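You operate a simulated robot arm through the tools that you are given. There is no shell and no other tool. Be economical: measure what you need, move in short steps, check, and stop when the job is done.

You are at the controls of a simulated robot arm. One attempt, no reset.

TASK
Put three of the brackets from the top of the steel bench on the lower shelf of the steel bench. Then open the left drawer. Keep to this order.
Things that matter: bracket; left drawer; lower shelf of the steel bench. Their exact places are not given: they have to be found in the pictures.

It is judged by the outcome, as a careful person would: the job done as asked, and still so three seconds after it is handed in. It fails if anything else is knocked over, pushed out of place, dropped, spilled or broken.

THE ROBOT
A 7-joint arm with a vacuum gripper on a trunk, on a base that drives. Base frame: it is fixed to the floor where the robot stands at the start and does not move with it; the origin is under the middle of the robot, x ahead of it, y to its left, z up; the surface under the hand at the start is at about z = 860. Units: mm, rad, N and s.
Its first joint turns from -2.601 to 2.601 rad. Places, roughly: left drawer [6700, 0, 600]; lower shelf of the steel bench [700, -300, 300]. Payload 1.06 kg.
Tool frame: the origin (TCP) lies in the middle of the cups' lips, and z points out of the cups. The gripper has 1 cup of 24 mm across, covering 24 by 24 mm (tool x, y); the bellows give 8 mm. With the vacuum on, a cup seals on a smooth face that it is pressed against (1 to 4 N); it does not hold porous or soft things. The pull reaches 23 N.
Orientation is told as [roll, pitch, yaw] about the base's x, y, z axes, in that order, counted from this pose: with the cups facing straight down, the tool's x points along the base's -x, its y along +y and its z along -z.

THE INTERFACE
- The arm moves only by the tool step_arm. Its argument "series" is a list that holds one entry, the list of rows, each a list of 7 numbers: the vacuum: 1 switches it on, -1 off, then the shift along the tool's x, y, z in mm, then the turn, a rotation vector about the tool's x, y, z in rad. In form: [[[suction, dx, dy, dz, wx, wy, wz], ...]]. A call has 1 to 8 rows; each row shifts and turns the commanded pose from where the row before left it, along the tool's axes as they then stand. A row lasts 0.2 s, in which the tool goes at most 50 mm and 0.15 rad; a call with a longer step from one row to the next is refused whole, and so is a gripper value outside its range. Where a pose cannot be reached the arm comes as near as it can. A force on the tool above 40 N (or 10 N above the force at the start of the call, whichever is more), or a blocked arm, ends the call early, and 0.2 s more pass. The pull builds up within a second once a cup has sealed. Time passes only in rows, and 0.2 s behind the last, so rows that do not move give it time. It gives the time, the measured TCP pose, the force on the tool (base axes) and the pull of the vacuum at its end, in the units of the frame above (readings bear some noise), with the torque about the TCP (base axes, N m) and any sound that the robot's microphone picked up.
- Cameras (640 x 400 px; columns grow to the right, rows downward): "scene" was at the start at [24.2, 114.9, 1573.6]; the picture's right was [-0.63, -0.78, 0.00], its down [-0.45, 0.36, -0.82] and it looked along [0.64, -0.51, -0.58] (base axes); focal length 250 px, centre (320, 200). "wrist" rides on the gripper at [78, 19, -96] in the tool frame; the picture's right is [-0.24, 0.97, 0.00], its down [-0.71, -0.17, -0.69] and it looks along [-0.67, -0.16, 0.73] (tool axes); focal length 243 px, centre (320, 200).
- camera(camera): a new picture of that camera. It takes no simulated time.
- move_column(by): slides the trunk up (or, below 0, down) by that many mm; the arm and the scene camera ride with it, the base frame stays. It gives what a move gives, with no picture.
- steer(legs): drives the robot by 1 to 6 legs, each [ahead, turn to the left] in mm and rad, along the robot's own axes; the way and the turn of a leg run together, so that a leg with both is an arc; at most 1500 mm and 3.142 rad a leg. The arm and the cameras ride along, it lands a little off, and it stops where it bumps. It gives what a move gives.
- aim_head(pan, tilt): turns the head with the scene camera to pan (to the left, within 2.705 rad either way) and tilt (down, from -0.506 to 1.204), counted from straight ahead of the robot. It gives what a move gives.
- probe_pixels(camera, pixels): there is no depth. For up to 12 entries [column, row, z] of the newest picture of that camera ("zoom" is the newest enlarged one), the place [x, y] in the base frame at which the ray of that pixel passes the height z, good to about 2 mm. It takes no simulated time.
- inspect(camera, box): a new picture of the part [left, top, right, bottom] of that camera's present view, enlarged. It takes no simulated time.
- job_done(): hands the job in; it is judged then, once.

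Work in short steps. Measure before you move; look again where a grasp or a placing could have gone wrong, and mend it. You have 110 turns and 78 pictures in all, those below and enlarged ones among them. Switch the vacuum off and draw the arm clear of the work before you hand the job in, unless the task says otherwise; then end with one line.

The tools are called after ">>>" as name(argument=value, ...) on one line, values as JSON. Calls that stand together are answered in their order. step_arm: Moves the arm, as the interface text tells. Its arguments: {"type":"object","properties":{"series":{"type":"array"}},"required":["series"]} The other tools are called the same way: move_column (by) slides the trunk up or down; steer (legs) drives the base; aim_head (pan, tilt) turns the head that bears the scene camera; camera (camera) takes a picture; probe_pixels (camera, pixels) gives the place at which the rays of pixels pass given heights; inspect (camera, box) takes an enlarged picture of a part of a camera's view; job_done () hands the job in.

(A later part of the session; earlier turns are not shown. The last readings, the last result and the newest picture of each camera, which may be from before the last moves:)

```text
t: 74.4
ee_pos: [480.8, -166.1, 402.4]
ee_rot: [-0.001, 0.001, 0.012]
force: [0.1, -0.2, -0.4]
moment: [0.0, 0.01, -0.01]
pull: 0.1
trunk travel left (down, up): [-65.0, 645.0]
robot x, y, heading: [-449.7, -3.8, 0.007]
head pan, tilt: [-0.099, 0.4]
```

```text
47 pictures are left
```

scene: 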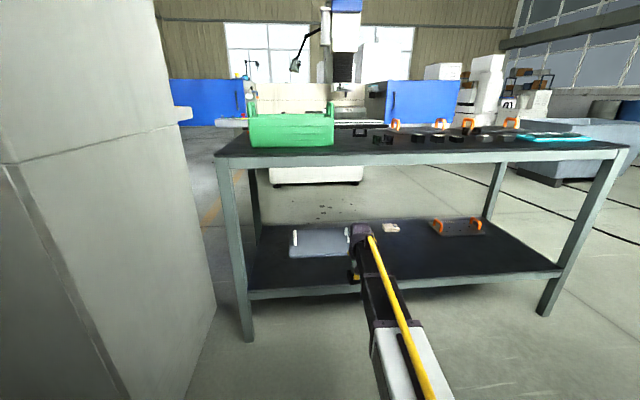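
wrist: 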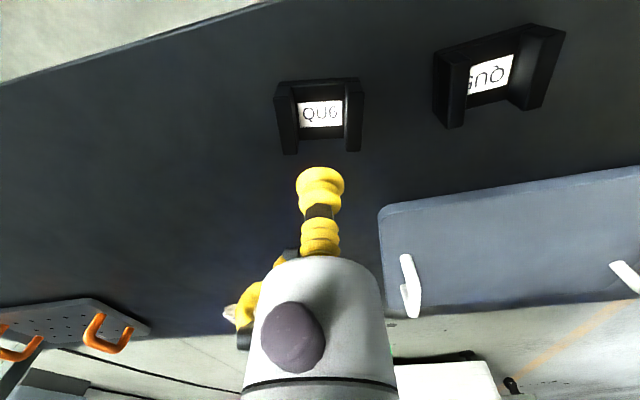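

Both stand well. I retract and go back; for C (≈(520,-172)) I stop the robot at x≈-60 for reach.

>>> step_arm(series=[[[-1, 49, 0, 0, 0, 0, 0], [-1, 49, 0, 0, 0, 0, 0], [-1, 49, 0, 0, 0, 0, 0], [-1, 49, 0, 0, 0, 0, 0], [-1, 49, 0, 0, 0, 0, 0], [-1, 49, 0, 0, 0, 0, 0], [-1, 45, 0, 0, 0, 0, 0], [-1, 0, 0, -45, 0, 0, 0]]])

>>> step_arm(series=[[[-1, 0, 0, -45, 0, 0, 0], [-1, 0, 0, -45, 0, 0, 0], [-1, 0, 0, -45, 0, 0, 0]]])

>>> move_column(by=300)

>>> move_column(by=260)

>>> steer(legs=[[400, 0]])

```text
t: 76.2
ee_pos: [141.5, -169.0, 447.7]
ee_rot: [0.0, -0.001, 0.009]
force: [-0.6, 0.4, -0.1]
moment: [0.0, -0.02, 0.0]
pull: 0.1
trunk travel left (down, up): [-65.0, 645.0]
robot x, y, heading: [-452.5, -1.5, 0.008]
head pan, tilt: [-0.099, 0.4]
```

```text
t: 77.0
ee_pos: [141.1, -169.3, 583.2]
ee_rot: [-0.002, 0.0, 0.009]
force: [0.0, 0.2, 0.4]
moment: [0.02, 0.02, 0.04]
pull: 0.0
trunk travel left (down, up): [-65.0, 645.0]
robot x, y, heading: [-454.9, -6.9, 0.004]
head pan, tilt: [-0.099, 0.4]
```

```text
t: 80.0
ee_pos: [140.6, -168.8, 881.4]
ee_rot: [-0.001, 0.0, 0.011]
force: [-0.4, -0.3, -0.3]
moment: [-0.01, -0.01, 0.02]
pull: 0.1
trunk travel left (down, up): [-365.0, 345.0]
robot x, y, heading: [-450.9, -0.9, 0.002]
head pan, tilt: [-0.099, 0.4]
```

```text
t: 82.7
ee_pos: [141.4, -169.3, 1141.9]
ee_rot: [-0.001, -0.002, 0.011]
force: [0.6, -0.2, -0.5]
moment: [-0.01, 0.01, 0.0]
pull: 0.0
trunk travel left (down, up): [-625.0, 85.0]
robot x, y, heading: [-455.2, -6.1, 0.011]
head pan, tilt: [-0.099, 0.4]
```

```text
t: 85.2
ee_pos: [543.3, -168.0, 1142.2]
ee_rot: [0.001, 0.0, 0.011]
force: [0.7, -0.3, -0.1]
moment: [0.0, 0.01, -0.02]
pull: 0.0
trunk travel left (down, up): [-625.0, 85.0]
robot x, y, heading: [-51.6, 2.7, 0.005]
head pan, tilt: [-0.099, 0.4]
```

I go to about (520,-170) and down to z≈955 over C, then take a close look.

>>> step_arm(series=[[[-1, 22, -2, 0, 0, 0, 0], [-1, 0, 0, 47, 0, 0, 0], [-1, 0, 0, 47, 0, 0, 0], [-1, 0, 0, 47, 0, 0, 0], [-1, 0, 0, 46, 0, 0, 0], [-1, 0, 0, 0, 0, 0, 0]]])

>>> inspect(camera="wrist", box=[220, 30, 412, 150])

```text
t: 86.6
ee_pos: [522.1, -168.6, 955.0]
ee_rot: [0.001, 0.001, 0.011]
force: [0.2, 0.2, -0.1]
moment: [-0.03, -0.01, 0.04]
pull: 0.1
trunk travel left (down, up): [-625.0, 85.0]
robot x, y, heading: [-53.6, 1.8, 0.011]
head pan, tilt: [-0.099, 0.4]
```

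```text
3.33 times, centred on (316, 90) of wrist
```

zoom: 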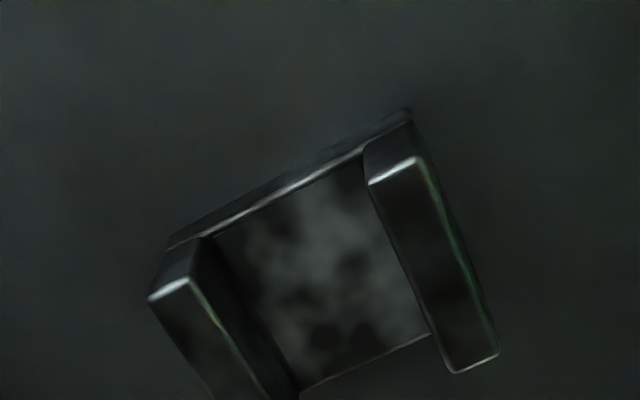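

C's web centre is at zoom (322,275). I measure it.

>>> probe_pixels(camera="zoom", pixels=[[322, 275, 870], [213, 240, 870], [360, 165, 870], [300, 385, 870], [428, 333, 870]])

```text
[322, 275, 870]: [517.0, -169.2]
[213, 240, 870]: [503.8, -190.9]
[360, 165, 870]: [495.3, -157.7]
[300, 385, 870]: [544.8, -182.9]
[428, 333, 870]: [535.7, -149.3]
```

Web centre ≈ (520,-170). I descend with the vacuum on.

>>> step_arm(series=[[[1, 2, -1, 40, 0, 0, 0], [1, 0, 0, 30, 0, 0, 0], [1, 0, 0, 6, 0, 0, 0], [1, 0, 0, 4, 0, 0, 0], [1, 0, 0, 2, 0, 0, 0], [1, 0, 0, 0, 0, 0, 0], [1, 0, 0, 0, 0, 0, 0], [1, 0, 0, 0, 0, 0, 0]]])

```text
t: 88.4
ee_pos: [520.4, -170.8, 873.8]
ee_rot: [0.0, -0.001, 0.012]
force: [0.1, -0.2, -0.1]
moment: [-0.03, -0.02, 0.01]
pull: 23.2
trunk travel left (down, up): [-625.0, 85.0]
robot x, y, heading: [-52.5, 5.0, 0.006]
head pan, tilt: [-0.099, 0.4]
```

Sealed at 23 N also on the dull bracket. I lift gently a bit and check.

>>> step_arm(series=[[[1, 0, 0, -5, 0, 0, 0], [1, 0, 0, -10, 0, 0, 0], [1, 0, 0, 0, 0, 0, 0], [1, 0, 0, 0, 0, 0, 0], [1, 0, 0, 0, 0, 0, 0]]])

>>> camera(camera="wrist")

```text
t: 89.6
ee_pos: [519.1, -169.8, 888.9]
ee_rot: [0.0, 0.0, 0.012]
force: [0.1, 0.2, -4.3]
moment: [-0.01, -0.02, 0.0]
pull: 22.8
trunk travel left (down, up): [-625.0, 85.0]
robot x, y, heading: [-50.7, -3.3, 0.004]
head pan, tilt: [-0.099, 0.4]
```

```text
45 pictures are left
```

wrist: 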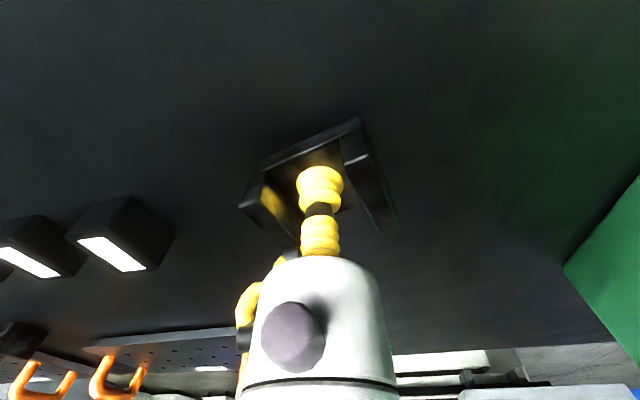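

Held (−4.3 N, 22.8 N pull). I raise it to ~1140, shifting y toward -280, then reverse and lower the trunk.

>>> step_arm(series=[[[1, 0, 0, -35, 0, 0, 0], [1, 0, 0, -40, 0, 0, 0], [1, 0, 0, -45, 0, 0, 0], [1, 0, 0, -45, 0, 0, 0], [1, 0, 0, -45, 0, 0, 0], [1, 0, 0, -40, 0, 0, 0], [1, -5, -30, 0, 0, 0, 0], [1, -5, -35, 0, 0, 0, 0]]])

>>> steer(legs=[[-400, 0]])

>>> move_column(by=-300)

>>> move_column(by=-260)

>>> camera(camera="wrist")

```text
t: 91.4
ee_pos: [530.5, -235.0, 1138.6]
ee_rot: [0.0, 0.001, 0.011]
force: [0.4, 0.3, -3.5]
moment: [-0.02, -0.02, -0.02]
pull: 22.9
trunk travel left (down, up): [-625.0, 85.0]
robot x, y, heading: [-53.2, 1.1, 0.006]
head pan, tilt: [-0.099, 0.4]
```

```text
t: 93.9
ee_pos: [128.4, -237.6, 1138.2]
ee_rot: [0.001, 0.0, 0.01]
force: [0.2, 0.7, -4.5]
moment: [-0.01, -0.02, -0.01]
pull: 22.9
trunk travel left (down, up): [-625.0, 85.0]
robot x, y, heading: [-455.2, -4.3, 0.004]
head pan, tilt: [-0.099, 0.4]
```

```text
t: 96.9
ee_pos: [128.9, -238.7, 838.6]
ee_rot: [-0.001, 0.002, 0.009]
force: [-0.3, -0.8, -4.1]
moment: [0.0, 0.0, 0.02]
pull: 22.6
trunk travel left (down, up): [-325.0, 385.0]
robot x, y, heading: [-452.5, -0.7, 0.009]
head pan, tilt: [-0.099, 0.4]
```

```text
t: 99.6
ee_pos: [129.2, -238.0, 576.9]
ee_rot: [0.0, 0.0, 0.007]
force: [0.3, -1.3, -4.7]
moment: [0.0, 0.02, 0.0]
pull: 22.7
trunk travel left (down, up): [-65.0, 645.0]
robot x, y, heading: [-453.7, -6.2, 0.003]
head pan, tilt: [-0.099, 0.4]
```

```text
44 pictures are left
```

wrist: 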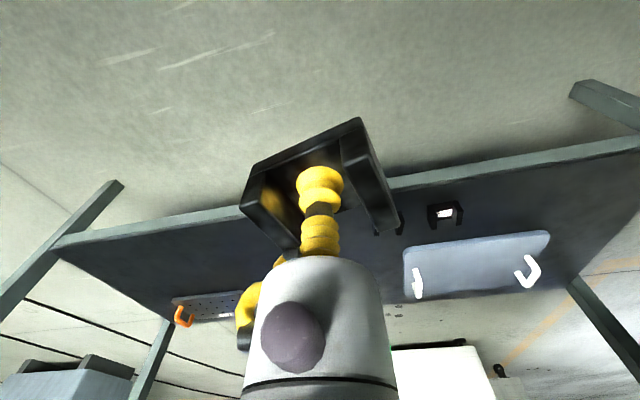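

C still held, both placed brackets are visible at (390,222) and (445,213). Down to z≈400, then ahead to x≈478, y≈-290.

>>> step_arm(series=[[[1, 0, -15, 44, 0, 0, 0], [1, 0, -15, 44, 0, 0, 0], [1, 0, -15, 44, 0, 0, 0], [1, 0, -7, 44, 0, 0, 0], [1, -45, 0, 0, 0, 0, 0], [1, -45, 0, 0, 0, 0, 0], [1, -45, 0, 0, 0, 0, 0], [1, -45, 0, 0, 0, 0, 0]]])

>>> step_arm(series=[[[1, -45, 0, 0, 0, 0, 0], [1, -45, 0, 0, 0, 0, 0], [1, -45, 0, 0, 0, 0, 0], [1, -34, 0, 0, 0, 0, 0], [1, 0, 0, 40, 0, 0, 0], [1, 0, 0, 34, 0, 0, 0], [1, 0, 0, 0, 0, 0, 0]]])

>>> camera(camera="wrist")

```text
t: 101.4
ee_pos: [307.8, -290.1, 401.3]
ee_rot: [0.0, 0.0, 0.008]
force: [0.0, 0.1, -4.6]
moment: [0.0, 0.03, 0.03]
pull: 22.9
trunk travel left (down, up): [-65.0, 645.0]
robot x, y, heading: [-451.1, -4.5, 0.005]
head pan, tilt: [-0.099, 0.4]
```

```text
t: 103.0
ee_pos: [477.9, -288.3, 327.7]
ee_rot: [0.0, -0.002, 0.01]
force: [1.0, -0.6, -4.6]
moment: [-0.01, 0.0, 0.0]
pull: 23.0
trunk travel left (down, up): [-65.0, 645.0]
robot x, y, heading: [-450.8, -7.5, 0.005]
head pan, tilt: [-0.099, 0.4]
```

```text
43 pictures are left
```

wrist: 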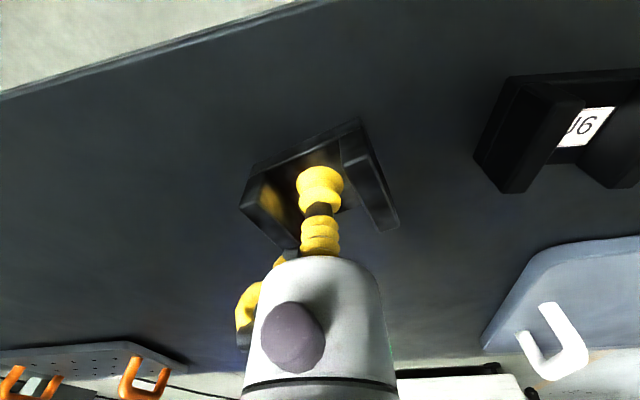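

Clear spot. I lower in small steps toward z≈314.

>>> step_arm(series=[[[1, 0, 0, 8, 0, 0, 0], [1, 0, 0, 4, 0, 0, 0], [1, 0, 0, 1.5, 0, 0, 0], [1, 0, 0, 0, 0, 0, 0]]])

```text
t: 104.0
ee_pos: [478.6, -287.7, 314.2]
ee_rot: [0.001, 0.0, 0.009]
force: [0.5, -0.1, -4.4]
moment: [0.0, 0.0, -0.02]
pull: 22.9
trunk travel left (down, up): [-65.0, 645.0]
robot x, y, heading: [-449.7, -5.1, 0.005]
head pan, tilt: [-0.099, 0.4]
```

>>> step_arm(series=[[[1, 0, 0, 1.5, 0, 0, 0], [1, 0, 0, 1, 0, 0, 0], [1, 0, 0, 0, 0, 0, 0]]])

```text
t: 104.8
ee_pos: [477.4, -287.8, 313.0]
ee_rot: [0.001, -0.001, 0.008]
force: [-2.0, 0.6, 1.5]
moment: [-0.04, -0.03, 0.03]
pull: 22.5
trunk travel left (down, up): [-65.0, 645.0]
robot x, y, heading: [-451.0, -0.1, 0.006]
head pan, tilt: [-0.099, 0.4]
```

Contact (force now +1.5). Release, wait, lift, look.

>>> step_arm(series=[[[-1, 0, 0, 0, 0, 0, 0], [-1, 0, 0, 0, 0, 0, 0], [-1, 0, 0, 0, 0, 0, 0], [-1, 0, 0, 0, 0, 0, 0], [-1, 0, 0, 0, 0, 0, 0], [-1, 0, 0, -10, 0, 0, 0], [-1, 0, 0, -40, 0, 0, 0], [-1, 0, 0, -40, 0, 0, 0]]])

>>> camera(camera="wrist")

```text
t: 106.6
ee_pos: [478.6, -288.1, 402.3]
ee_rot: [0.0, 0.001, 0.008]
force: [0.7, 0.0, 0.7]
moment: [0.03, 0.02, -0.02]
pull: 0.1
trunk travel left (down, up): [-65.0, 645.0]
robot x, y, heading: [-453.0, -2.0, 0.009]
head pan, tilt: [-0.099, 0.4]
```

```text
42 pictures are left
```

wrist: 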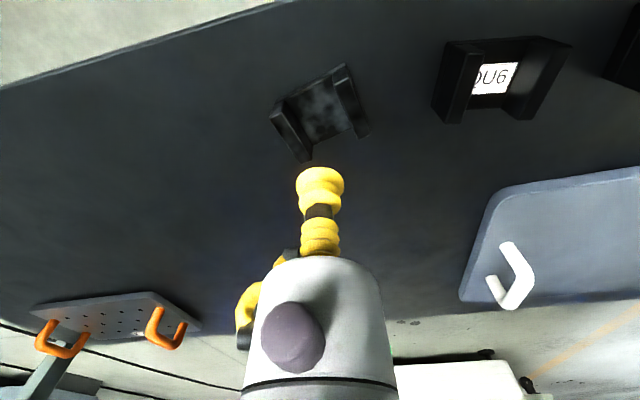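

All three brackets are on the shelf. I retract, raise the trunk, and survey for a route to the drawer near (6700,0).

>>> step_arm(series=[[[-1, 49, 0, 0, 0, 0, 0], [-1, 49, 0, 0, 0, 0, 0], [-1, 49, 0, 0, 0, 0, 0], [-1, 49, 0, 0, 0, 0, 0], [-1, 49, 0, 0, 0, 0, 0], [-1, 49, 0, 0, 0, 0, 0], [-1, 45, 0, 0, 0, 0, 0], [-1, 0, 0, -45, 0, 0, 0]]])

>>> step_arm(series=[[[-1, 0, 0, -45, 0, 0, 0], [-1, 0, 0, -45, 0, 0, 0], [-1, 0, 0, -45, 0, 0, 0]]])

>>> move_column(by=400)

>>> move_column(by=245)

>>> aim_head(pan=-0.2, tilt=0.25)

>>> camera(camera="scene")

>>> aim_head(pan=-1.1, tilt=0.35)

>>> camera(camera="scene")

```text
t: 108.4
ee_pos: [138.5, -290.5, 448.7]
ee_rot: [0.001, 0.0, 0.009]
force: [0.1, -0.1, -0.6]
moment: [-0.01, -0.01, 0.01]
pull: 0.2
trunk travel left (down, up): [-65.0, 645.0]
robot x, y, heading: [-451.9, -0.9, 0.004]
head pan, tilt: [-0.099, 0.4]
```

```text
t: 109.2
ee_pos: [139.4, -291.4, 584.2]
ee_rot: [-0.002, 0.0, 0.011]
force: [0.3, -0.3, 0.4]
moment: [0.02, -0.03, 0.07]
pull: 0.1
trunk travel left (down, up): [-65.0, 645.0]
robot x, y, heading: [-450.4, -2.6, 0.01]
head pan, tilt: [-0.099, 0.4]
```

```text
t: 113.0
ee_pos: [140.0, -291.6, 982.5]
ee_rot: [0.0, 0.0, 0.009]
force: [-0.9, 0.7, -0.6]
moment: [0.01, -0.01, 0.0]
pull: 0.1
trunk travel left (down, up): [-465.0, 245.0]
robot x, y, heading: [-450.7, -2.6, 0.003]
head pan, tilt: [-0.099, 0.4]
```

```text
t: 115.5
ee_pos: [139.4, -290.7, 1228.2]
ee_rot: [0.0, 0.0, 0.009]
force: [-0.5, -0.7, -0.5]
moment: [0.01, 0.02, -0.01]
pull: 0.1
trunk travel left (down, up): [-710.0, 0.0]
robot x, y, heading: [-453.3, -1.5, 0.008]
head pan, tilt: [-0.099, 0.4]
```

```text
t: 116.2
ee_pos: [139.5, -290.7, 1229.5]
ee_rot: [0.0, -0.001, 0.01]
force: [-1.1, 0.6, 0.3]
moment: [-0.02, -0.03, 0.01]
pull: 0.0
trunk travel left (down, up): [-710.0, 0.0]
robot x, y, heading: [-452.4, -0.6, 0.008]
head pan, tilt: [-0.201, 0.25]
```

```text
41 pictures are left
```

scene: 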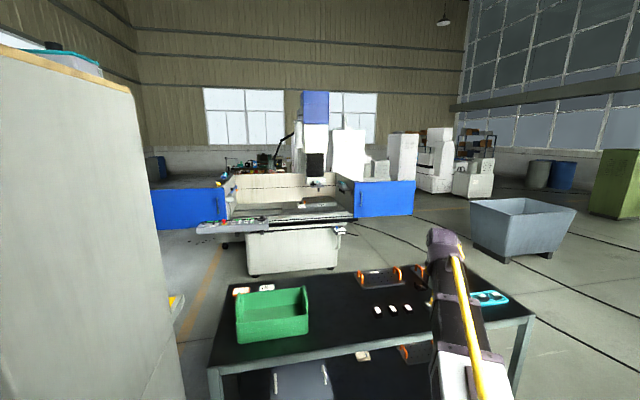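

```text
t: 117.4
ee_pos: [140.3, -291.0, 1227.5]
ee_rot: [0.001, 0.0, 0.01]
force: [-0.4, 0.2, -0.5]
moment: [0.02, -0.01, 0.07]
pull: 0.1
trunk travel left (down, up): [-710.0, 0.0]
robot x, y, heading: [-449.9, 0.3, 0.007]
head pan, tilt: [-1.1, 0.351]
```

```text
40 pictures are left
```

scene: 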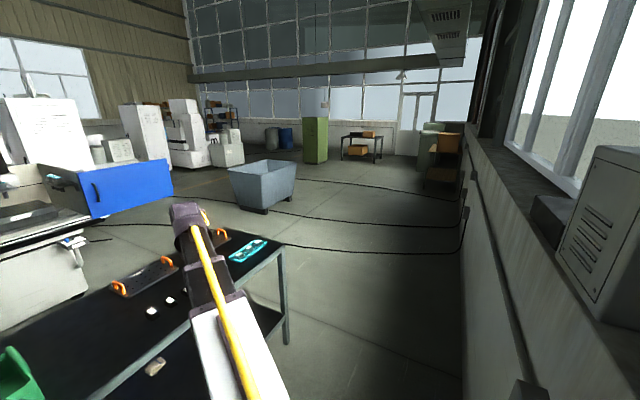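

The drawer lies on the far workbench behind the blue-doored machine. I measure the free floor on the right-hand way: tub base, bench foot, wall base, green cabinet.

>>> probe_pixels(camera="scene", pixels=[[265, 213, 0], [236, 203, 0], [296, 195, 0], [230, 172, 700], [285, 340, 0], [85, 292, 0], [93, 217, 900], [172, 192, 900], [460, 350, 0], [461, 240, 0], [214, 165, 0], [316, 164, 0]])

>>> inspect(camera="scene", box=[0, 80, 320, 280])

```text
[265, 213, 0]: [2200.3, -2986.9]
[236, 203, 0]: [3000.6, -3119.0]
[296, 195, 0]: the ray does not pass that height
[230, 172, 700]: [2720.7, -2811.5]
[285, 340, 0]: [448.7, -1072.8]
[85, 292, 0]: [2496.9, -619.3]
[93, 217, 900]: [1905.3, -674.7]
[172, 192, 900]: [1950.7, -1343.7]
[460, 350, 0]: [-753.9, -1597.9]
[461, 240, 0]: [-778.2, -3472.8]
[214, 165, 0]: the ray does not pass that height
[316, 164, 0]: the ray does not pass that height
```

```text
2.00 times, centred on (160, 180) of scene
```

zoom: 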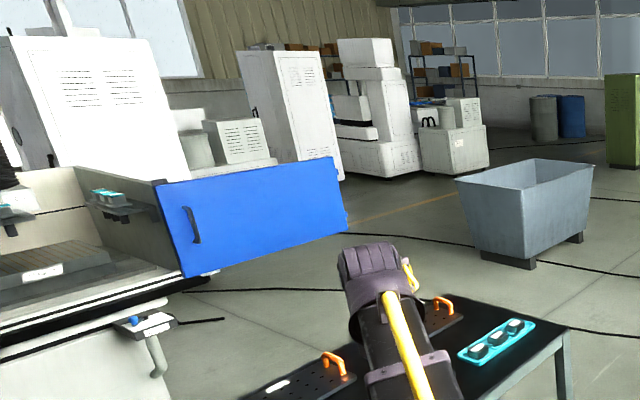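

Free corridor between the machine's blue door (y > −1350) and the tub (y < −2800): about y = −2100. I drive along the bench front, to the right, then turn toward +x.

>>> steer(legs=[[230, 0], [0, -1.57], [1500, 0], [600, 0], [0, 1.57], [800, 0]])

>>> aim_head(pan=0.2, tilt=0.3)

>>> camera(camera="scene")

```text
t: 140.8
ee_pos: [1174.4, -2364.8, 1228.1]
ee_rot: [0.001, 0.0, 0.03]
force: [-0.4, -0.2, -0.1]
moment: [0.0, 0.01, -0.01]
pull: 0.0
trunk travel left (down, up): [-710.0, 0.0]
robot x, y, heading: [575.9, -2087.7, 0.03]
head pan, tilt: [-1.1, 0.351]
```

```text
t: 142.2
ee_pos: [1174.5, -2364.9, 1228.6]
ee_rot: [0.002, 0.0, 0.03]
force: [0.7, 1.0, 0.2]
moment: [0.01, 0.0, -0.01]
pull: 0.0
trunk travel left (down, up): [-710.0, 0.0]
robot x, y, heading: [573.2, -2089.3, 0.028]
head pan, tilt: [0.201, 0.3]
```

```text
38 pictures are left
```

scene: 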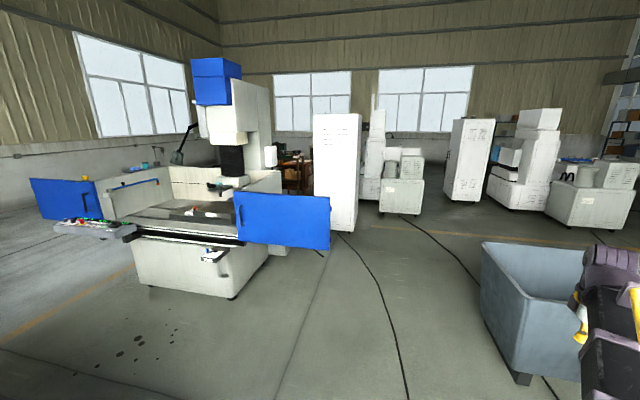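

I measure the obstacles ahead from this view: tub (520,383)/(483,312), white cabinet base (355,233), machines behind.

>>> probe_pixels(camera="scene", pixels=[[520, 384, 0], [482, 313, 0], [355, 233, 0], [318, 213, 0], [330, 231, 0], [380, 212, 0], [425, 214, 0], [445, 199, 0], [230, 300, 0], [295, 195, 0], [330, 250, 900], [480, 242, 800]])

>>> inspect(camera="scene", box=[160, 120, 480, 320])

```text
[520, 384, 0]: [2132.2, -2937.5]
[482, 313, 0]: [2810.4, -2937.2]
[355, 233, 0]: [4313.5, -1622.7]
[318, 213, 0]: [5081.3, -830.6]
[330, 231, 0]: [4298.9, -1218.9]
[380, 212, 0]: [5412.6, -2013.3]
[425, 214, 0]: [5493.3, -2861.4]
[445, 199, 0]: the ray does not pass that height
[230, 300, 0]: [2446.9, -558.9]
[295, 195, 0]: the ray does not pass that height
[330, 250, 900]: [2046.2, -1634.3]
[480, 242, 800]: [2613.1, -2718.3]
```

```text
2.00 times, centred on (320, 220) of scene
```

zoom: 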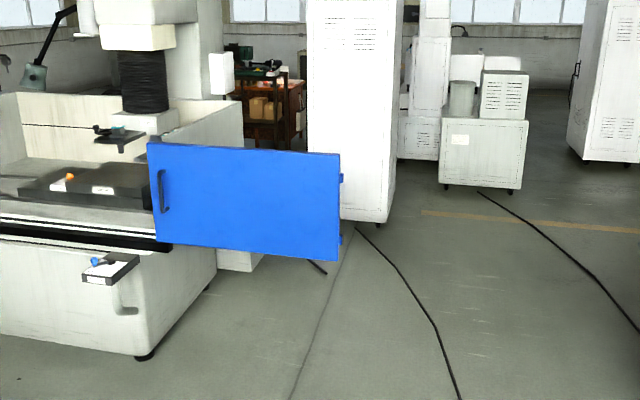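

I go on through the corridor (centre y≈−2170) to x≈3300 and look again.

>>> steer(legs=[[0, -0.06], [1400, 0], [0, 0.03], [1300, 0]])

>>> aim_head(pan=0.5, tilt=0.3)

>>> camera(camera="scene")

```text
t: 156.2
ee_pos: [3868.8, -2443.6, 1227.6]
ee_rot: [0.001, 0.0, -0.008]
force: [0.7, -0.2, 0.4]
moment: [0.01, 0.02, 0.02]
pull: 0.0
trunk travel left (down, up): [-710.0, 0.0]
robot x, y, heading: [3281.7, -2149.6, -0.015]
head pan, tilt: [0.201, 0.3]
```

```text
t: 157.0
ee_pos: [3867.6, -2445.5, 1228.3]
ee_rot: [0.0, 0.0, -0.007]
force: [0.4, -0.1, 0.0]
moment: [0.03, -0.03, 0.05]
pull: 0.2
trunk travel left (down, up): [-710.0, 0.0]
robot x, y, heading: [3280.7, -2146.3, -0.009]
head pan, tilt: [0.499, 0.3]
```

```text
36 pictures are left
```

scene: 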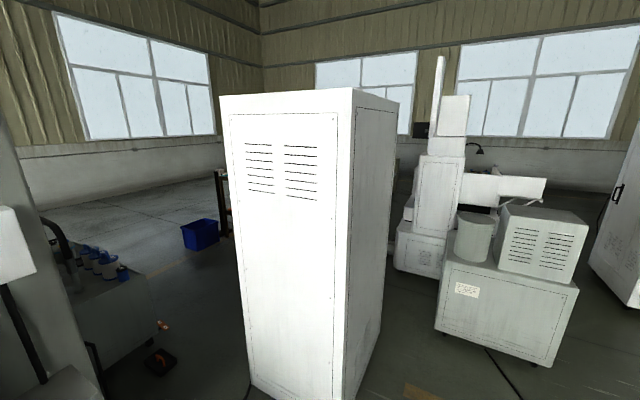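

The white cabinet hides the drawer bench. I look further left to see the gap between machine and cabinet.

>>> probe_pixels(camera="scene", pixels=[[255, 390, 0], [342, 398, 0], [378, 322, 0], [440, 332, 0], [395, 265, 0], [432, 276, 0], [150, 335, 0], [195, 250, 0], [232, 240, 0], [160, 365, 0]])

>>> aim_head(pan=0.95, tilt=0.5)

>>> camera(camera="scene")

```text
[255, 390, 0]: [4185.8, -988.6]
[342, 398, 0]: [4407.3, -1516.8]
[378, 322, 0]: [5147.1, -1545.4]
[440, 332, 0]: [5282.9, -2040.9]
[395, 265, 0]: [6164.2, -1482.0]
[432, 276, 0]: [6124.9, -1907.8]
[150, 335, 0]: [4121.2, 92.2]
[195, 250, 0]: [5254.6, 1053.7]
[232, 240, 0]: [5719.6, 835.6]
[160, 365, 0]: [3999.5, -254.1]
```

```text
t: 157.9
ee_pos: [3866.9, -2444.9, 1227.4]
ee_rot: [-0.001, -0.001, -0.008]
force: [0.4, -0.2, 0.2]
moment: [-0.01, 0.0, -0.01]
pull: 0.1
trunk travel left (down, up): [-710.0, 0.0]
robot x, y, heading: [3282.4, -2144.6, -0.006]
head pan, tilt: [0.949, 0.499]
```

```text
35 pictures are left
```

scene: 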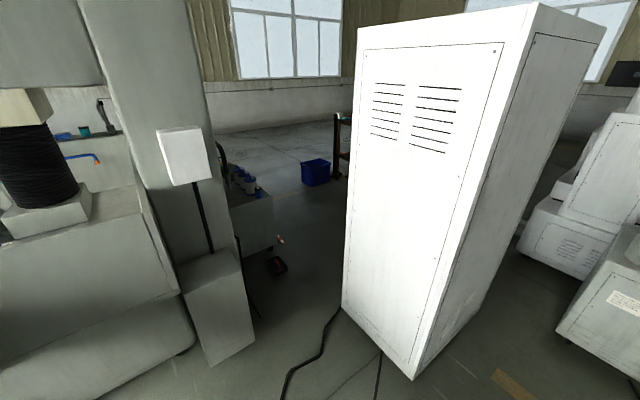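

I measure the gap: cabinet foot (341,305), (413,380) and machine column foot (210,366), (253,338), floor item (277,265), coolant unit foot (243,275).

>>> probe_pixels(camera="scene", pixels=[[341, 305, 0], [413, 380, 0], [480, 305, 0], [210, 366, 0], [253, 340, 0], [278, 272, 0], [245, 292, 0], [273, 245, 0], [305, 185, 0], [335, 178, 0]])

>>> inspect(camera="scene", box=[190, 110, 382, 230])

```text
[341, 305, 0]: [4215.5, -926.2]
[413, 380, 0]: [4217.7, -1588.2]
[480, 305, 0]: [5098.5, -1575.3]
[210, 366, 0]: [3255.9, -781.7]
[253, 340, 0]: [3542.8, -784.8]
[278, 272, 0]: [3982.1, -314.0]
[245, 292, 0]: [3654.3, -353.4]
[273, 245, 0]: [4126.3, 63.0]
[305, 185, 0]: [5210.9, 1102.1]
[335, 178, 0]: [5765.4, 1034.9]
```

```text
3.33 times, centred on (286, 170) of scene
```

zoom: 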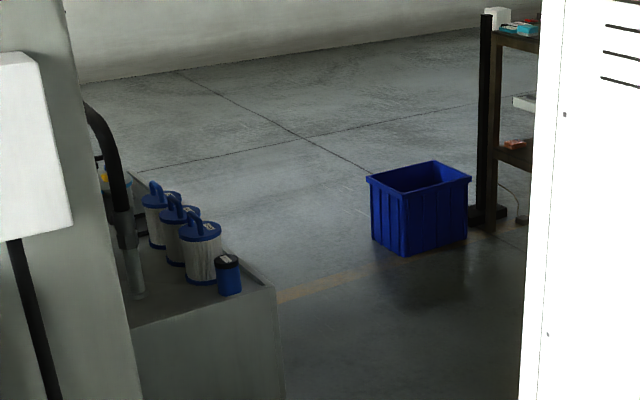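

The gap between machine column (3543,−785) and cabinet (4217,−926) is ~670 mm. I look down at my own base edge to know its width.

>>> aim_head(pan=1.57, tilt=1.2)

>>> camera(camera="scene")

```text
t: 158.9
ee_pos: [3867.0, -2443.7, 1228.3]
ee_rot: [0.0, -0.001, -0.009]
force: [0.3, -0.1, 0.9]
moment: [0.02, 0.0, -0.01]
pull: 0.1
trunk travel left (down, up): [-710.0, 0.0]
robot x, y, heading: [3281.7, -2144.7, -0.008]
head pan, tilt: [1.571, 1.201]
```

```text
33 pictures are left
```

scene: 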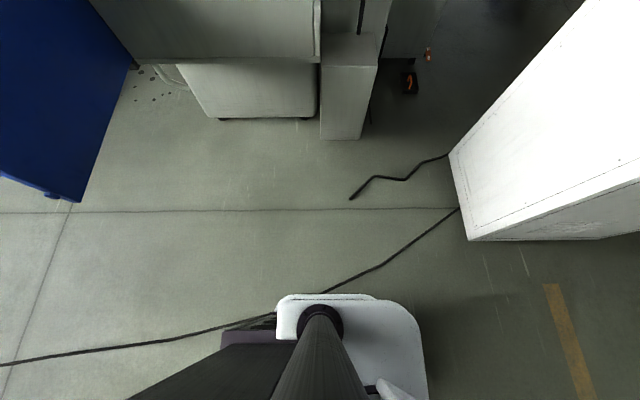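

I measure the base edge at plausible heights, plus the gap again from this steep view.

>>> probe_pixels(camera="scene", pixels=[[340, 295, 300], [340, 295, 500], [427, 360, 300], [427, 360, 500], [340, 295, 0], [427, 360, 0], [340, 140, 0], [367, 125, 0], [449, 157, 0], [467, 240, 0], [410, 95, 0], [385, 60, 0]])

>>> inspect(camera="scene", box=[200, 260, 440, 400])

```text
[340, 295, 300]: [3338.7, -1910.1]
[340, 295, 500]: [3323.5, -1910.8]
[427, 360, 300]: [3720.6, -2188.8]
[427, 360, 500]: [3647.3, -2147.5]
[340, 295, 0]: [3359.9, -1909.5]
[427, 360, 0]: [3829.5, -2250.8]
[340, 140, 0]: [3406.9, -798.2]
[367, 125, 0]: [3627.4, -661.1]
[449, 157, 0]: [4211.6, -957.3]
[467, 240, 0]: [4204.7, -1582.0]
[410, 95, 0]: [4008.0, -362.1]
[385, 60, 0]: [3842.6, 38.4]
```

```text
2.67 times, centred on (320, 330) of scene
```

zoom: 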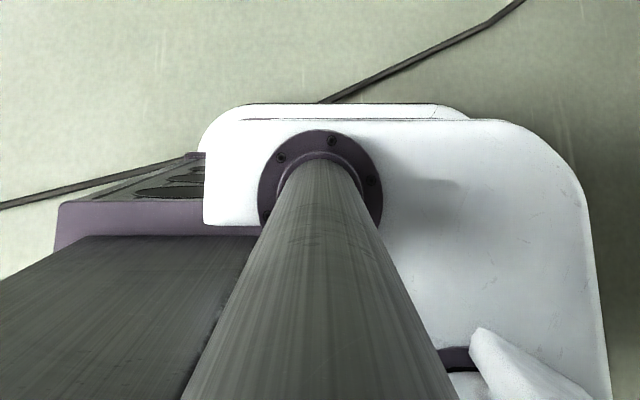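

My base is ~470 mm wide, ~660 long; the left gap with the floor pedal is too tight. I look to the right side for another passage.

>>> aim_head(pan=0.05, tilt=0.35)

>>> camera(camera="scene")

```text
t: 160.5
ee_pos: [3867.1, -2444.4, 1228.1]
ee_rot: [0.0, -0.001, -0.009]
force: [-0.6, 0.1, -0.5]
moment: [-0.03, 0.04, 0.02]
pull: 0.2
trunk travel left (down, up): [-710.0, 0.0]
robot x, y, heading: [3277.0, -2145.5, -0.013]
head pan, tilt: [0.051, 0.351]
```

```text
31 pictures are left
```

scene: 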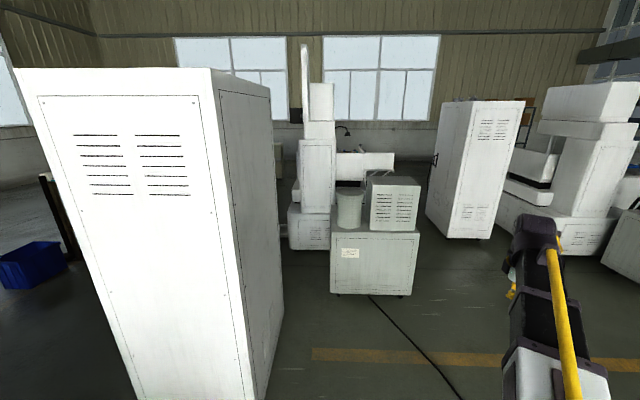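

I measure both passages: cabinet rear corner (284,318), unit (331,293)/(412,295), white machine (290,248), next cabinet (428,218)/(460,238).

>>> probe_pixels(camera="scene", pixels=[[284, 312, 0], [331, 293, 0], [412, 295, 0], [420, 265, 0], [291, 248, 0], [331, 250, 0], [428, 213, 0], [463, 239, 0], [496, 236, 0], [420, 216, 0], [285, 190, 0]])

>>> inspect(camera="scene", box=[260, 130, 452, 250])

```text
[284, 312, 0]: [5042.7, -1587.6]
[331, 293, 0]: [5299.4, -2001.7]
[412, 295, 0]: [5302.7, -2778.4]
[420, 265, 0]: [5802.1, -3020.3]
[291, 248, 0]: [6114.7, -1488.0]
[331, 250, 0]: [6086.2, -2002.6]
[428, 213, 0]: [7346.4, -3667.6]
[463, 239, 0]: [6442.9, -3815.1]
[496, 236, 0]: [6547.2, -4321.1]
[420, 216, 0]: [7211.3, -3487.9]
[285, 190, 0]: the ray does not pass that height
```

```text
3.33 times, centred on (356, 190) of scene
```

zoom: 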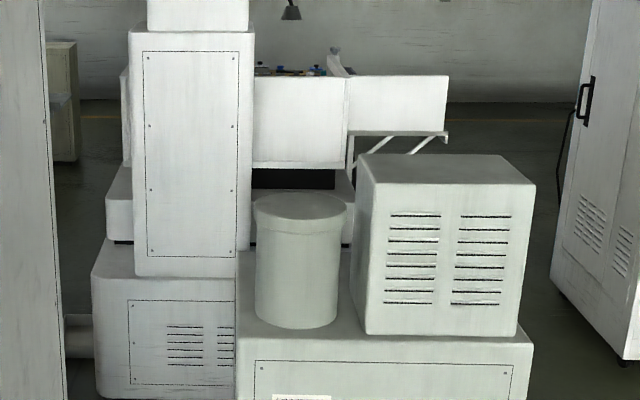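

Right passage is also too narrow/long (463 mm corner gap). The open floor lies left (+y) of the machine, reached between the steel bench's back (x=950) and the machine. I centre the arm, reverse to x≈1400, turn left and look.

>>> step_arm(series=[[[-1, 5, 49, 0, 0, 0, 0], [-1, 5, 49, 0, 0, 0, 0], [-1, 5, 49, 0, 0, 0, 0], [-1, 0, 49, 0, 0, 0, 0], [-1, 0, 49, 0, 0, 0, 0], [-1, 0, 40, 0, 0, 0, 0]]])

>>> steer(legs=[[-1400, 0], [-450, 0], [0, 1.57]])

>>> aim_head(pan=-0.3, tilt=0.45)

>>> camera(camera="scene")

```text
t: 161.9
ee_pos: [3856.2, -2157.1, 1228.3]
ee_rot: [0.0, 0.0, -0.007]
force: [-0.7, 0.0, 0.2]
moment: [-0.03, 0.0, -0.01]
pull: 0.0
trunk travel left (down, up): [-710.0, 0.0]
robot x, y, heading: [3282.4, -2146.8, -0.01]
head pan, tilt: [0.051, 0.351]
```

```text
t: 175.1
ee_pos: [1447.2, -1545.1, 1228.0]
ee_rot: [0.0, 0.0, 1.556]
force: [-0.1, 0.2, 1.0]
moment: [0.0, -0.02, -0.05]
pull: 0.0
trunk travel left (down, up): [-710.0, 0.0]
robot x, y, heading: [1431.7, -2117.5, 1.552]
head pan, tilt: [0.051, 0.351]
```

```text
t: 175.9
ee_pos: [1446.6, -1545.1, 1227.1]
ee_rot: [0.001, 0.001, 1.557]
force: [0.1, -0.3, 0.1]
moment: [0.02, -0.02, 0.0]
pull: 0.0
trunk travel left (down, up): [-710.0, 0.0]
robot x, y, heading: [1433.8, -2118.8, 1.553]
head pan, tilt: [-0.3, 0.45]
```

```text
29 pictures are left
```

scene: 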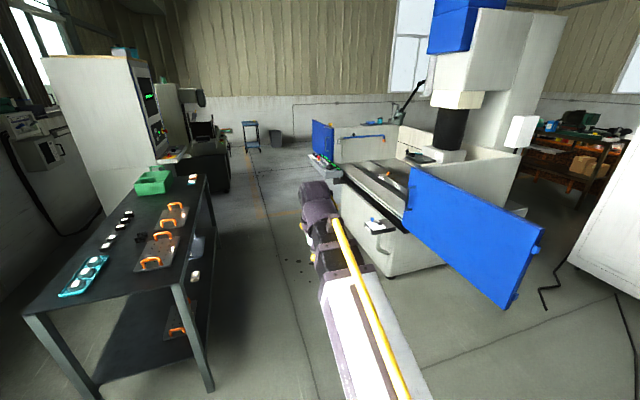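

Corridor visible between the bench (left) and machine (right). I measure its limits: console tip (335,178), tray (375,228), door tip (508,305), dark machine foot (228,190), bench corner leg (212,388).

>>> probe_pixels(camera="scene", pixels=[[335, 179, 900], [312, 158, 900], [367, 230, 700], [508, 306, 800], [510, 308, 900], [228, 191, 0], [212, 388, 0], [208, 178, 860], [245, 152, 0], [272, 145, 0], [390, 278, 0], [313, 140, 900]])

>>> inspect(camera="scene", box=[160, 90, 416, 250])

```text
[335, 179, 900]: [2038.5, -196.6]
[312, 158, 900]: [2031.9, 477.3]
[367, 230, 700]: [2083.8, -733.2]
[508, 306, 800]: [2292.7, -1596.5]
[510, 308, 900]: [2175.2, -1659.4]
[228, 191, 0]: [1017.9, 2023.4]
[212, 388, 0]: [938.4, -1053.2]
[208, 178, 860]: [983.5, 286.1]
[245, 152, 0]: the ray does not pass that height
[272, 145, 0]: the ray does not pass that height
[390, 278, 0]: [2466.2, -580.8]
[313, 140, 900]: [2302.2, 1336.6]
```

```text
2.50 times, centred on (288, 170) of scene
```

zoom: 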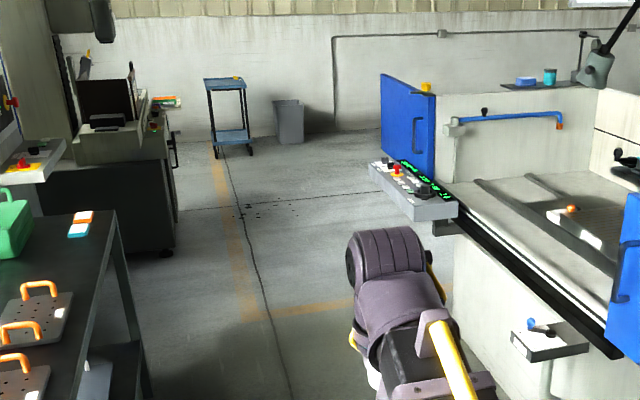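

Corridor is x≈1020…2030; I'm at x=1433. I drive ~4000 mm along +y to y≈1900 and look right.

>>> steer(legs=[[1400, 0.01], [1400, 0], [1200, 0]])

>>> aim_head(pan=-1.35, tilt=0.4)

>>> camera(camera="scene")

```text
t: 195.2
ee_pos: [1501.3, 2467.0, 1227.2]
ee_rot: [0.001, 0.001, 1.563]
force: [-0.8, -0.2, -0.3]
moment: [0.01, 0.01, 0.02]
pull: 0.0
trunk travel left (down, up): [-710.0, 0.0]
robot x, y, heading: [1487.3, 1893.1, 1.563]
head pan, tilt: [-0.3, 0.45]
```

```text
t: 196.5
ee_pos: [1501.1, 2467.1, 1227.7]
ee_rot: [0.001, 0.0, 1.563]
force: [0.5, 0.7, -0.2]
moment: [-0.05, 0.04, 0.0]
pull: 0.1
trunk travel left (down, up): [-710.0, 0.0]
robot x, y, heading: [1490.8, 1897.0, 1.56]
head pan, tilt: [-1.349, 0.4]
```

```text
27 pictures are left
```

scene: 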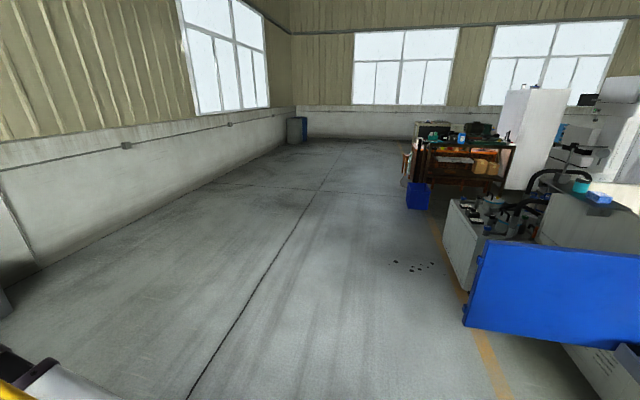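

Wide open floor ahead toward +x; the wooden bench with drawers is at (465,155). I enlarge it and probe, then drive along y≈1950.

>>> inspect(camera="scene", box=[370, 100, 562, 220])

>>> probe_pixels(camera="scene", pixels=[[418, 208, 0], [410, 205, 0], [416, 142, 900], [513, 146, 900], [462, 290, 0], [447, 255, 0], [465, 322, 800]])

>>> steer(legs=[[0, -1.57], [1500, 0], [1400, 0]])

>>> aim_head(pan=-0.6, tilt=0.4)

>>> camera(camera="scene")

```text
3.33 times, centred on (466, 160) of scene
```

zoom: 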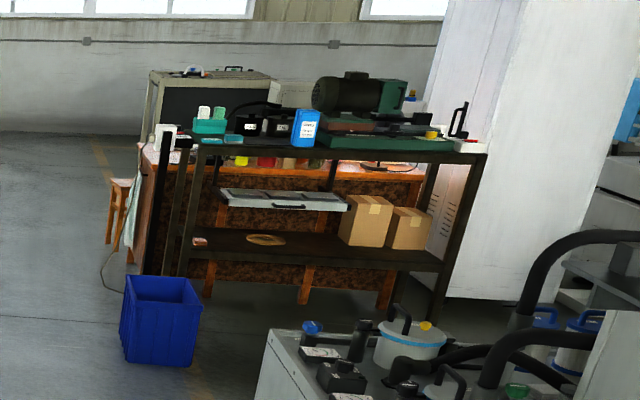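

```text
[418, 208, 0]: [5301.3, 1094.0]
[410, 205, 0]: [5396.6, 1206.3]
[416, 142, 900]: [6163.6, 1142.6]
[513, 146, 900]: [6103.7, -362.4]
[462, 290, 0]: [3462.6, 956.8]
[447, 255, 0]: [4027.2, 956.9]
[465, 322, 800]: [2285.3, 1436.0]
```

```text
t: 214.3
ee_pos: [4959.9, 1815.7, 1227.7]
ee_rot: [0.0, -0.001, -0.02]
force: [1.3, -0.9, 0.5]
moment: [-0.02, -0.03, 0.01]
pull: 0.2
trunk travel left (down, up): [-710.0, 0.0]
robot x, y, heading: [4388.9, 1834.3, -0.026]
head pan, tilt: [-1.349, 0.4]
```

```text
t: 215.4
ee_pos: [4961.3, 1816.0, 1227.3]
ee_rot: [-0.001, -0.001, -0.021]
force: [0.1, 0.2, 0.2]
moment: [-0.03, -0.03, 0.05]
pull: 0.0
trunk travel left (down, up): [-710.0, 0.0]
robot x, y, heading: [4389.6, 1835.6, -0.026]
head pan, tilt: [-0.6, 0.4]
```

```text
25 pictures are left
```

scene: 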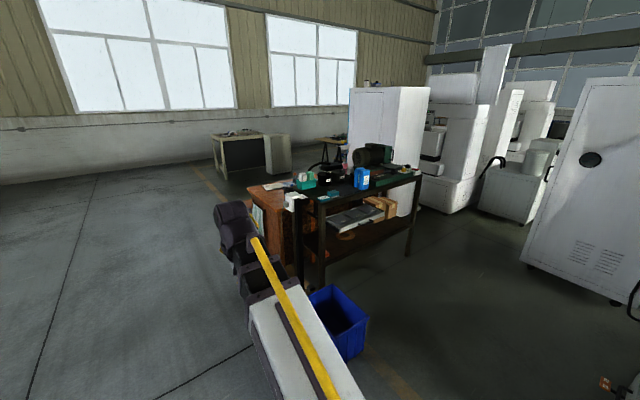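

A dark rack stands in front of a wooden desk; the drawers may face the other side. I drive on along y≈1850 to look at the desk from its end and back.

>>> steer(legs=[[1500, 0.03], [1300, 0]])

>>> aim_head(pan=-1.4, tilt=0.5)

>>> camera(camera="scene")

```text
t: 229.1
ee_pos: [7775.2, 1836.2, 1227.5]
ee_rot: [0.0, -0.001, 0.017]
force: [-0.2, -1.2, -0.7]
moment: [0.0, 0.01, 0.0]
pull: 0.0
trunk travel left (down, up): [-710.0, 0.0]
robot x, y, heading: [7201.2, 1832.3, 0.011]
head pan, tilt: [-0.6, 0.4]
```

```text
t: 230.2
ee_pos: [7775.8, 1836.7, 1227.8]
ee_rot: [0.002, -0.001, 0.019]
force: [-0.3, 0.1, 0.5]
moment: [0.01, 0.0, -0.01]
pull: 0.1
trunk travel left (down, up): [-710.0, 0.0]
robot x, y, heading: [7200.4, 1834.8, 0.015]
head pan, tilt: [-1.4, 0.499]
```

```text
24 pictures are left
```

scene: 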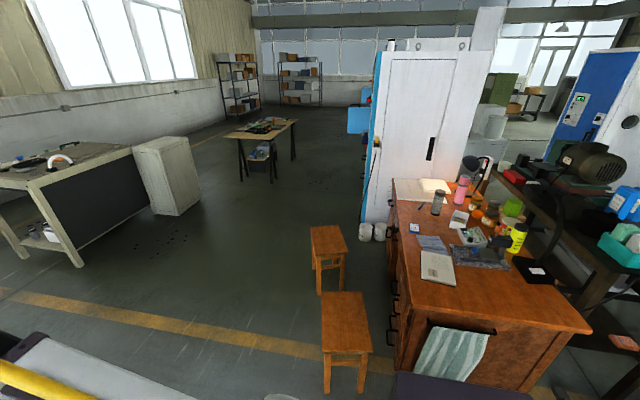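

The desk's drawers face +x, with two stools in front. I measure desk and stools and enlarge the front.

>>> probe_pixels(camera="scene", pixels=[[392, 182, 800], [395, 240, 800], [400, 300, 800], [590, 330, 800], [412, 262, 800], [326, 392, 0], [362, 388, 0], [330, 352, 450], [320, 292, 0], [345, 288, 0], [312, 240, 450], [362, 220, 0]])

>>> inspect(camera="scene", box=[290, 160, 530, 310])

```text
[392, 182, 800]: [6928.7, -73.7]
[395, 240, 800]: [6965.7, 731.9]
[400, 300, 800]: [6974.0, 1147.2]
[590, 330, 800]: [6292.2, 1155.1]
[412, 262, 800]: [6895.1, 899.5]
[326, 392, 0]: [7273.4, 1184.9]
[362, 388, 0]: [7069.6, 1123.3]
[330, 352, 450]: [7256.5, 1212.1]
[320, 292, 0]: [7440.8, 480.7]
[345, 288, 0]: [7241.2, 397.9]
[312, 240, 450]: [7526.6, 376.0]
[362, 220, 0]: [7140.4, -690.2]
```

```text
2.67 times, centred on (410, 235) of scene
```

zoom: 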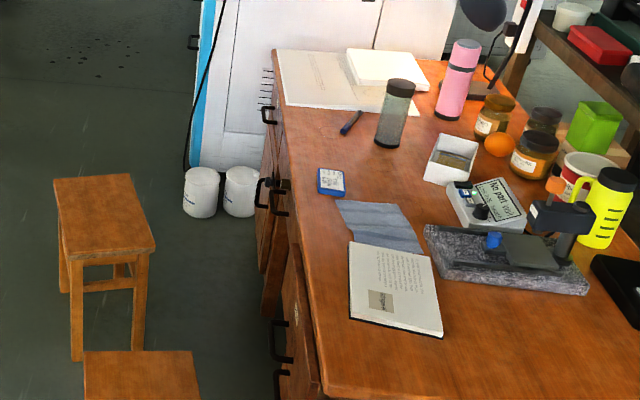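

Desk front is at x≈6960, y −100…1150; stools at (7170,1150) and (7360,420). I check objects on the far side before driving around at x≈8050.

>>> probe_pixels(camera="scene", pixels=[[80, 268, 0], [178, 216, 0], [148, 207, 0], [0, 220, 0], [242, 180, 0], [295, 158, 0]])

```text
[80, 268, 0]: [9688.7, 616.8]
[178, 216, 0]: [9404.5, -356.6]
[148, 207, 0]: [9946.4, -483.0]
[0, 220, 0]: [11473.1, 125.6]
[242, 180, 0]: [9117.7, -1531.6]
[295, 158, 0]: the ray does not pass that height
```

Nothing nearer than x≈9400. I drive around: to x≈8100, down to y≈80, then face −x.

>>> steer(legs=[[900, -0.015], [0, -1.57], [1450, 0], [300, 0], [0, -1.57]])

>>> aim_head(pan=0.0, tilt=0.65)

>>> camera(camera="scene")

```text
t: 250.9
ee_pos: [7539.1, 98.7, 1227.9]
ee_rot: [0.0, 0.001, -3.129]
force: [0.8, 0.3, -1.2]
moment: [-0.03, 0.0, -0.01]
pull: 0.0
trunk travel left (down, up): [-710.0, 0.0]
robot x, y, heading: [8111.7, 96.2, -3.136]
head pan, tilt: [-1.4, 0.499]
```

```text
t: 252.5
ee_pos: [7538.0, 97.7, 1228.9]
ee_rot: [-0.001, 0.0, -3.129]
force: [0.3, -0.2, 1.2]
moment: [-0.01, 0.0, 0.0]
pull: 0.0
trunk travel left (down, up): [-710.0, 0.0]
robot x, y, heading: [8110.8, 98.4, -3.133]
head pan, tilt: [0.0, 0.649]
```

```text
22 pictures are left
```

scene: 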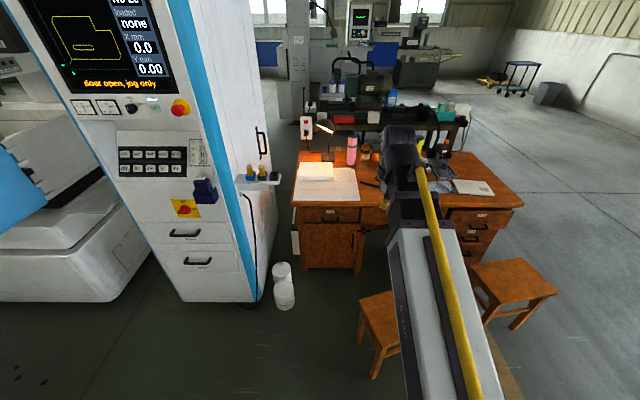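

The left drawer of the desk is at (328,215), above a door, with a black bar handle. I enlarge it.

>>> inspect(camera="scene", box=[270, 170, 430, 270])

>>> probe_pixels(camera="zoom", pixels=[[60, 60, 800], [20, 100, 700]])

```text
4.00 times, centred on (350, 220) of scene
```

zoom: 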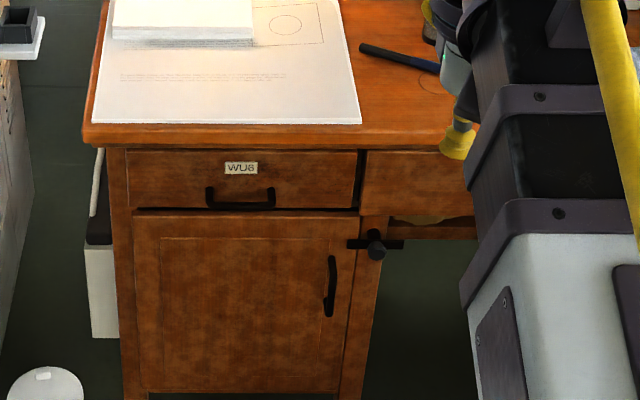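

```text
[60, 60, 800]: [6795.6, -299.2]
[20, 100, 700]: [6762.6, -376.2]
```

I measure drawer, desk edge, stool and jars from this view.

>>> probe_pixels(camera="zoom", pixels=[[83, 135, 780], [83, 135, 800], [83, 135, 820], [127, 180, 700], [357, 180, 700], [240, 168, 700], [240, 168, 720], [240, 200, 690], [375, 243, 640]])

>>> probe_pixels(camera="scene", pixels=[[373, 378, 0], [362, 346, 0], [360, 298, 450], [284, 308, 0], [294, 300, 0], [302, 268, 0], [365, 270, 0], [350, 272, 0], [257, 300, 0]])

```text
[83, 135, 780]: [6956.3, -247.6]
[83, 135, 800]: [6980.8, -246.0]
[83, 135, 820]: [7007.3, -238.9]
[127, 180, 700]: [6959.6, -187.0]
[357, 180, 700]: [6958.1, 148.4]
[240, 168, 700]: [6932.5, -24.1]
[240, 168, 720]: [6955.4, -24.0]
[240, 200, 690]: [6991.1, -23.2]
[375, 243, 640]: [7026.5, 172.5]
```

```text
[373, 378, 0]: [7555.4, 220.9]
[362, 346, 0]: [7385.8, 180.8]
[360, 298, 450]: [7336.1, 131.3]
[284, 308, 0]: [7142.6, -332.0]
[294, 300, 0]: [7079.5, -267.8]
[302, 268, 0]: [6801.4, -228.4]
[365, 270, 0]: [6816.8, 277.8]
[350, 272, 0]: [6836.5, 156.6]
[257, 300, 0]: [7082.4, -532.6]
```

Drawer front: y −187…148, z ≈625–735, face x≈6935; handle y −70…28. The stool (7240–7560, y≥130) limits my side, so I shift to about (7950,−170).

>>> steer(legs=[[0, 1.03], [312, 0], [0, -1.035]])

>>> step_arm(series=[[[-1, -40, 0, 0, 0, -0.14, 0], [-1, -40, 0, 0, 0, -0.14, 0], [-1, -40, 0, 0, 0, -0.14, 0], [-1, -40, 0, 0, 0, -0.14, 0], [-1, 0, 0, 0, 0, -0.14, 0], [-1, 0, 0, 0, 0, -0.14, 0]]])

```text
t: 259.8
ee_pos: [7380.1, -168.8, 1227.8]
ee_rot: [-0.001, 0.001, -3.132]
force: [0.3, -0.5, 0.1]
moment: [-0.03, -0.02, 0.01]
pull: 0.0
trunk travel left (down, up): [-710.0, 0.0]
robot x, y, heading: [7953.6, -171.7, -3.134]
head pan, tilt: [0.0, 0.649]
```

```text
t: 261.2
ee_pos: [7224.6, -170.7, 1261.3]
ee_rot: [-0.001, -0.844, -3.132]
force: [-0.6, -0.2, 0.4]
moment: [-0.03, 0.0, 0.0]
pull: 0.0
trunk travel left (down, up): [-710.0, 0.0]
robot x, y, heading: [7955.7, -169.7, -3.137]
head pan, tilt: [0.0, 0.649]
```

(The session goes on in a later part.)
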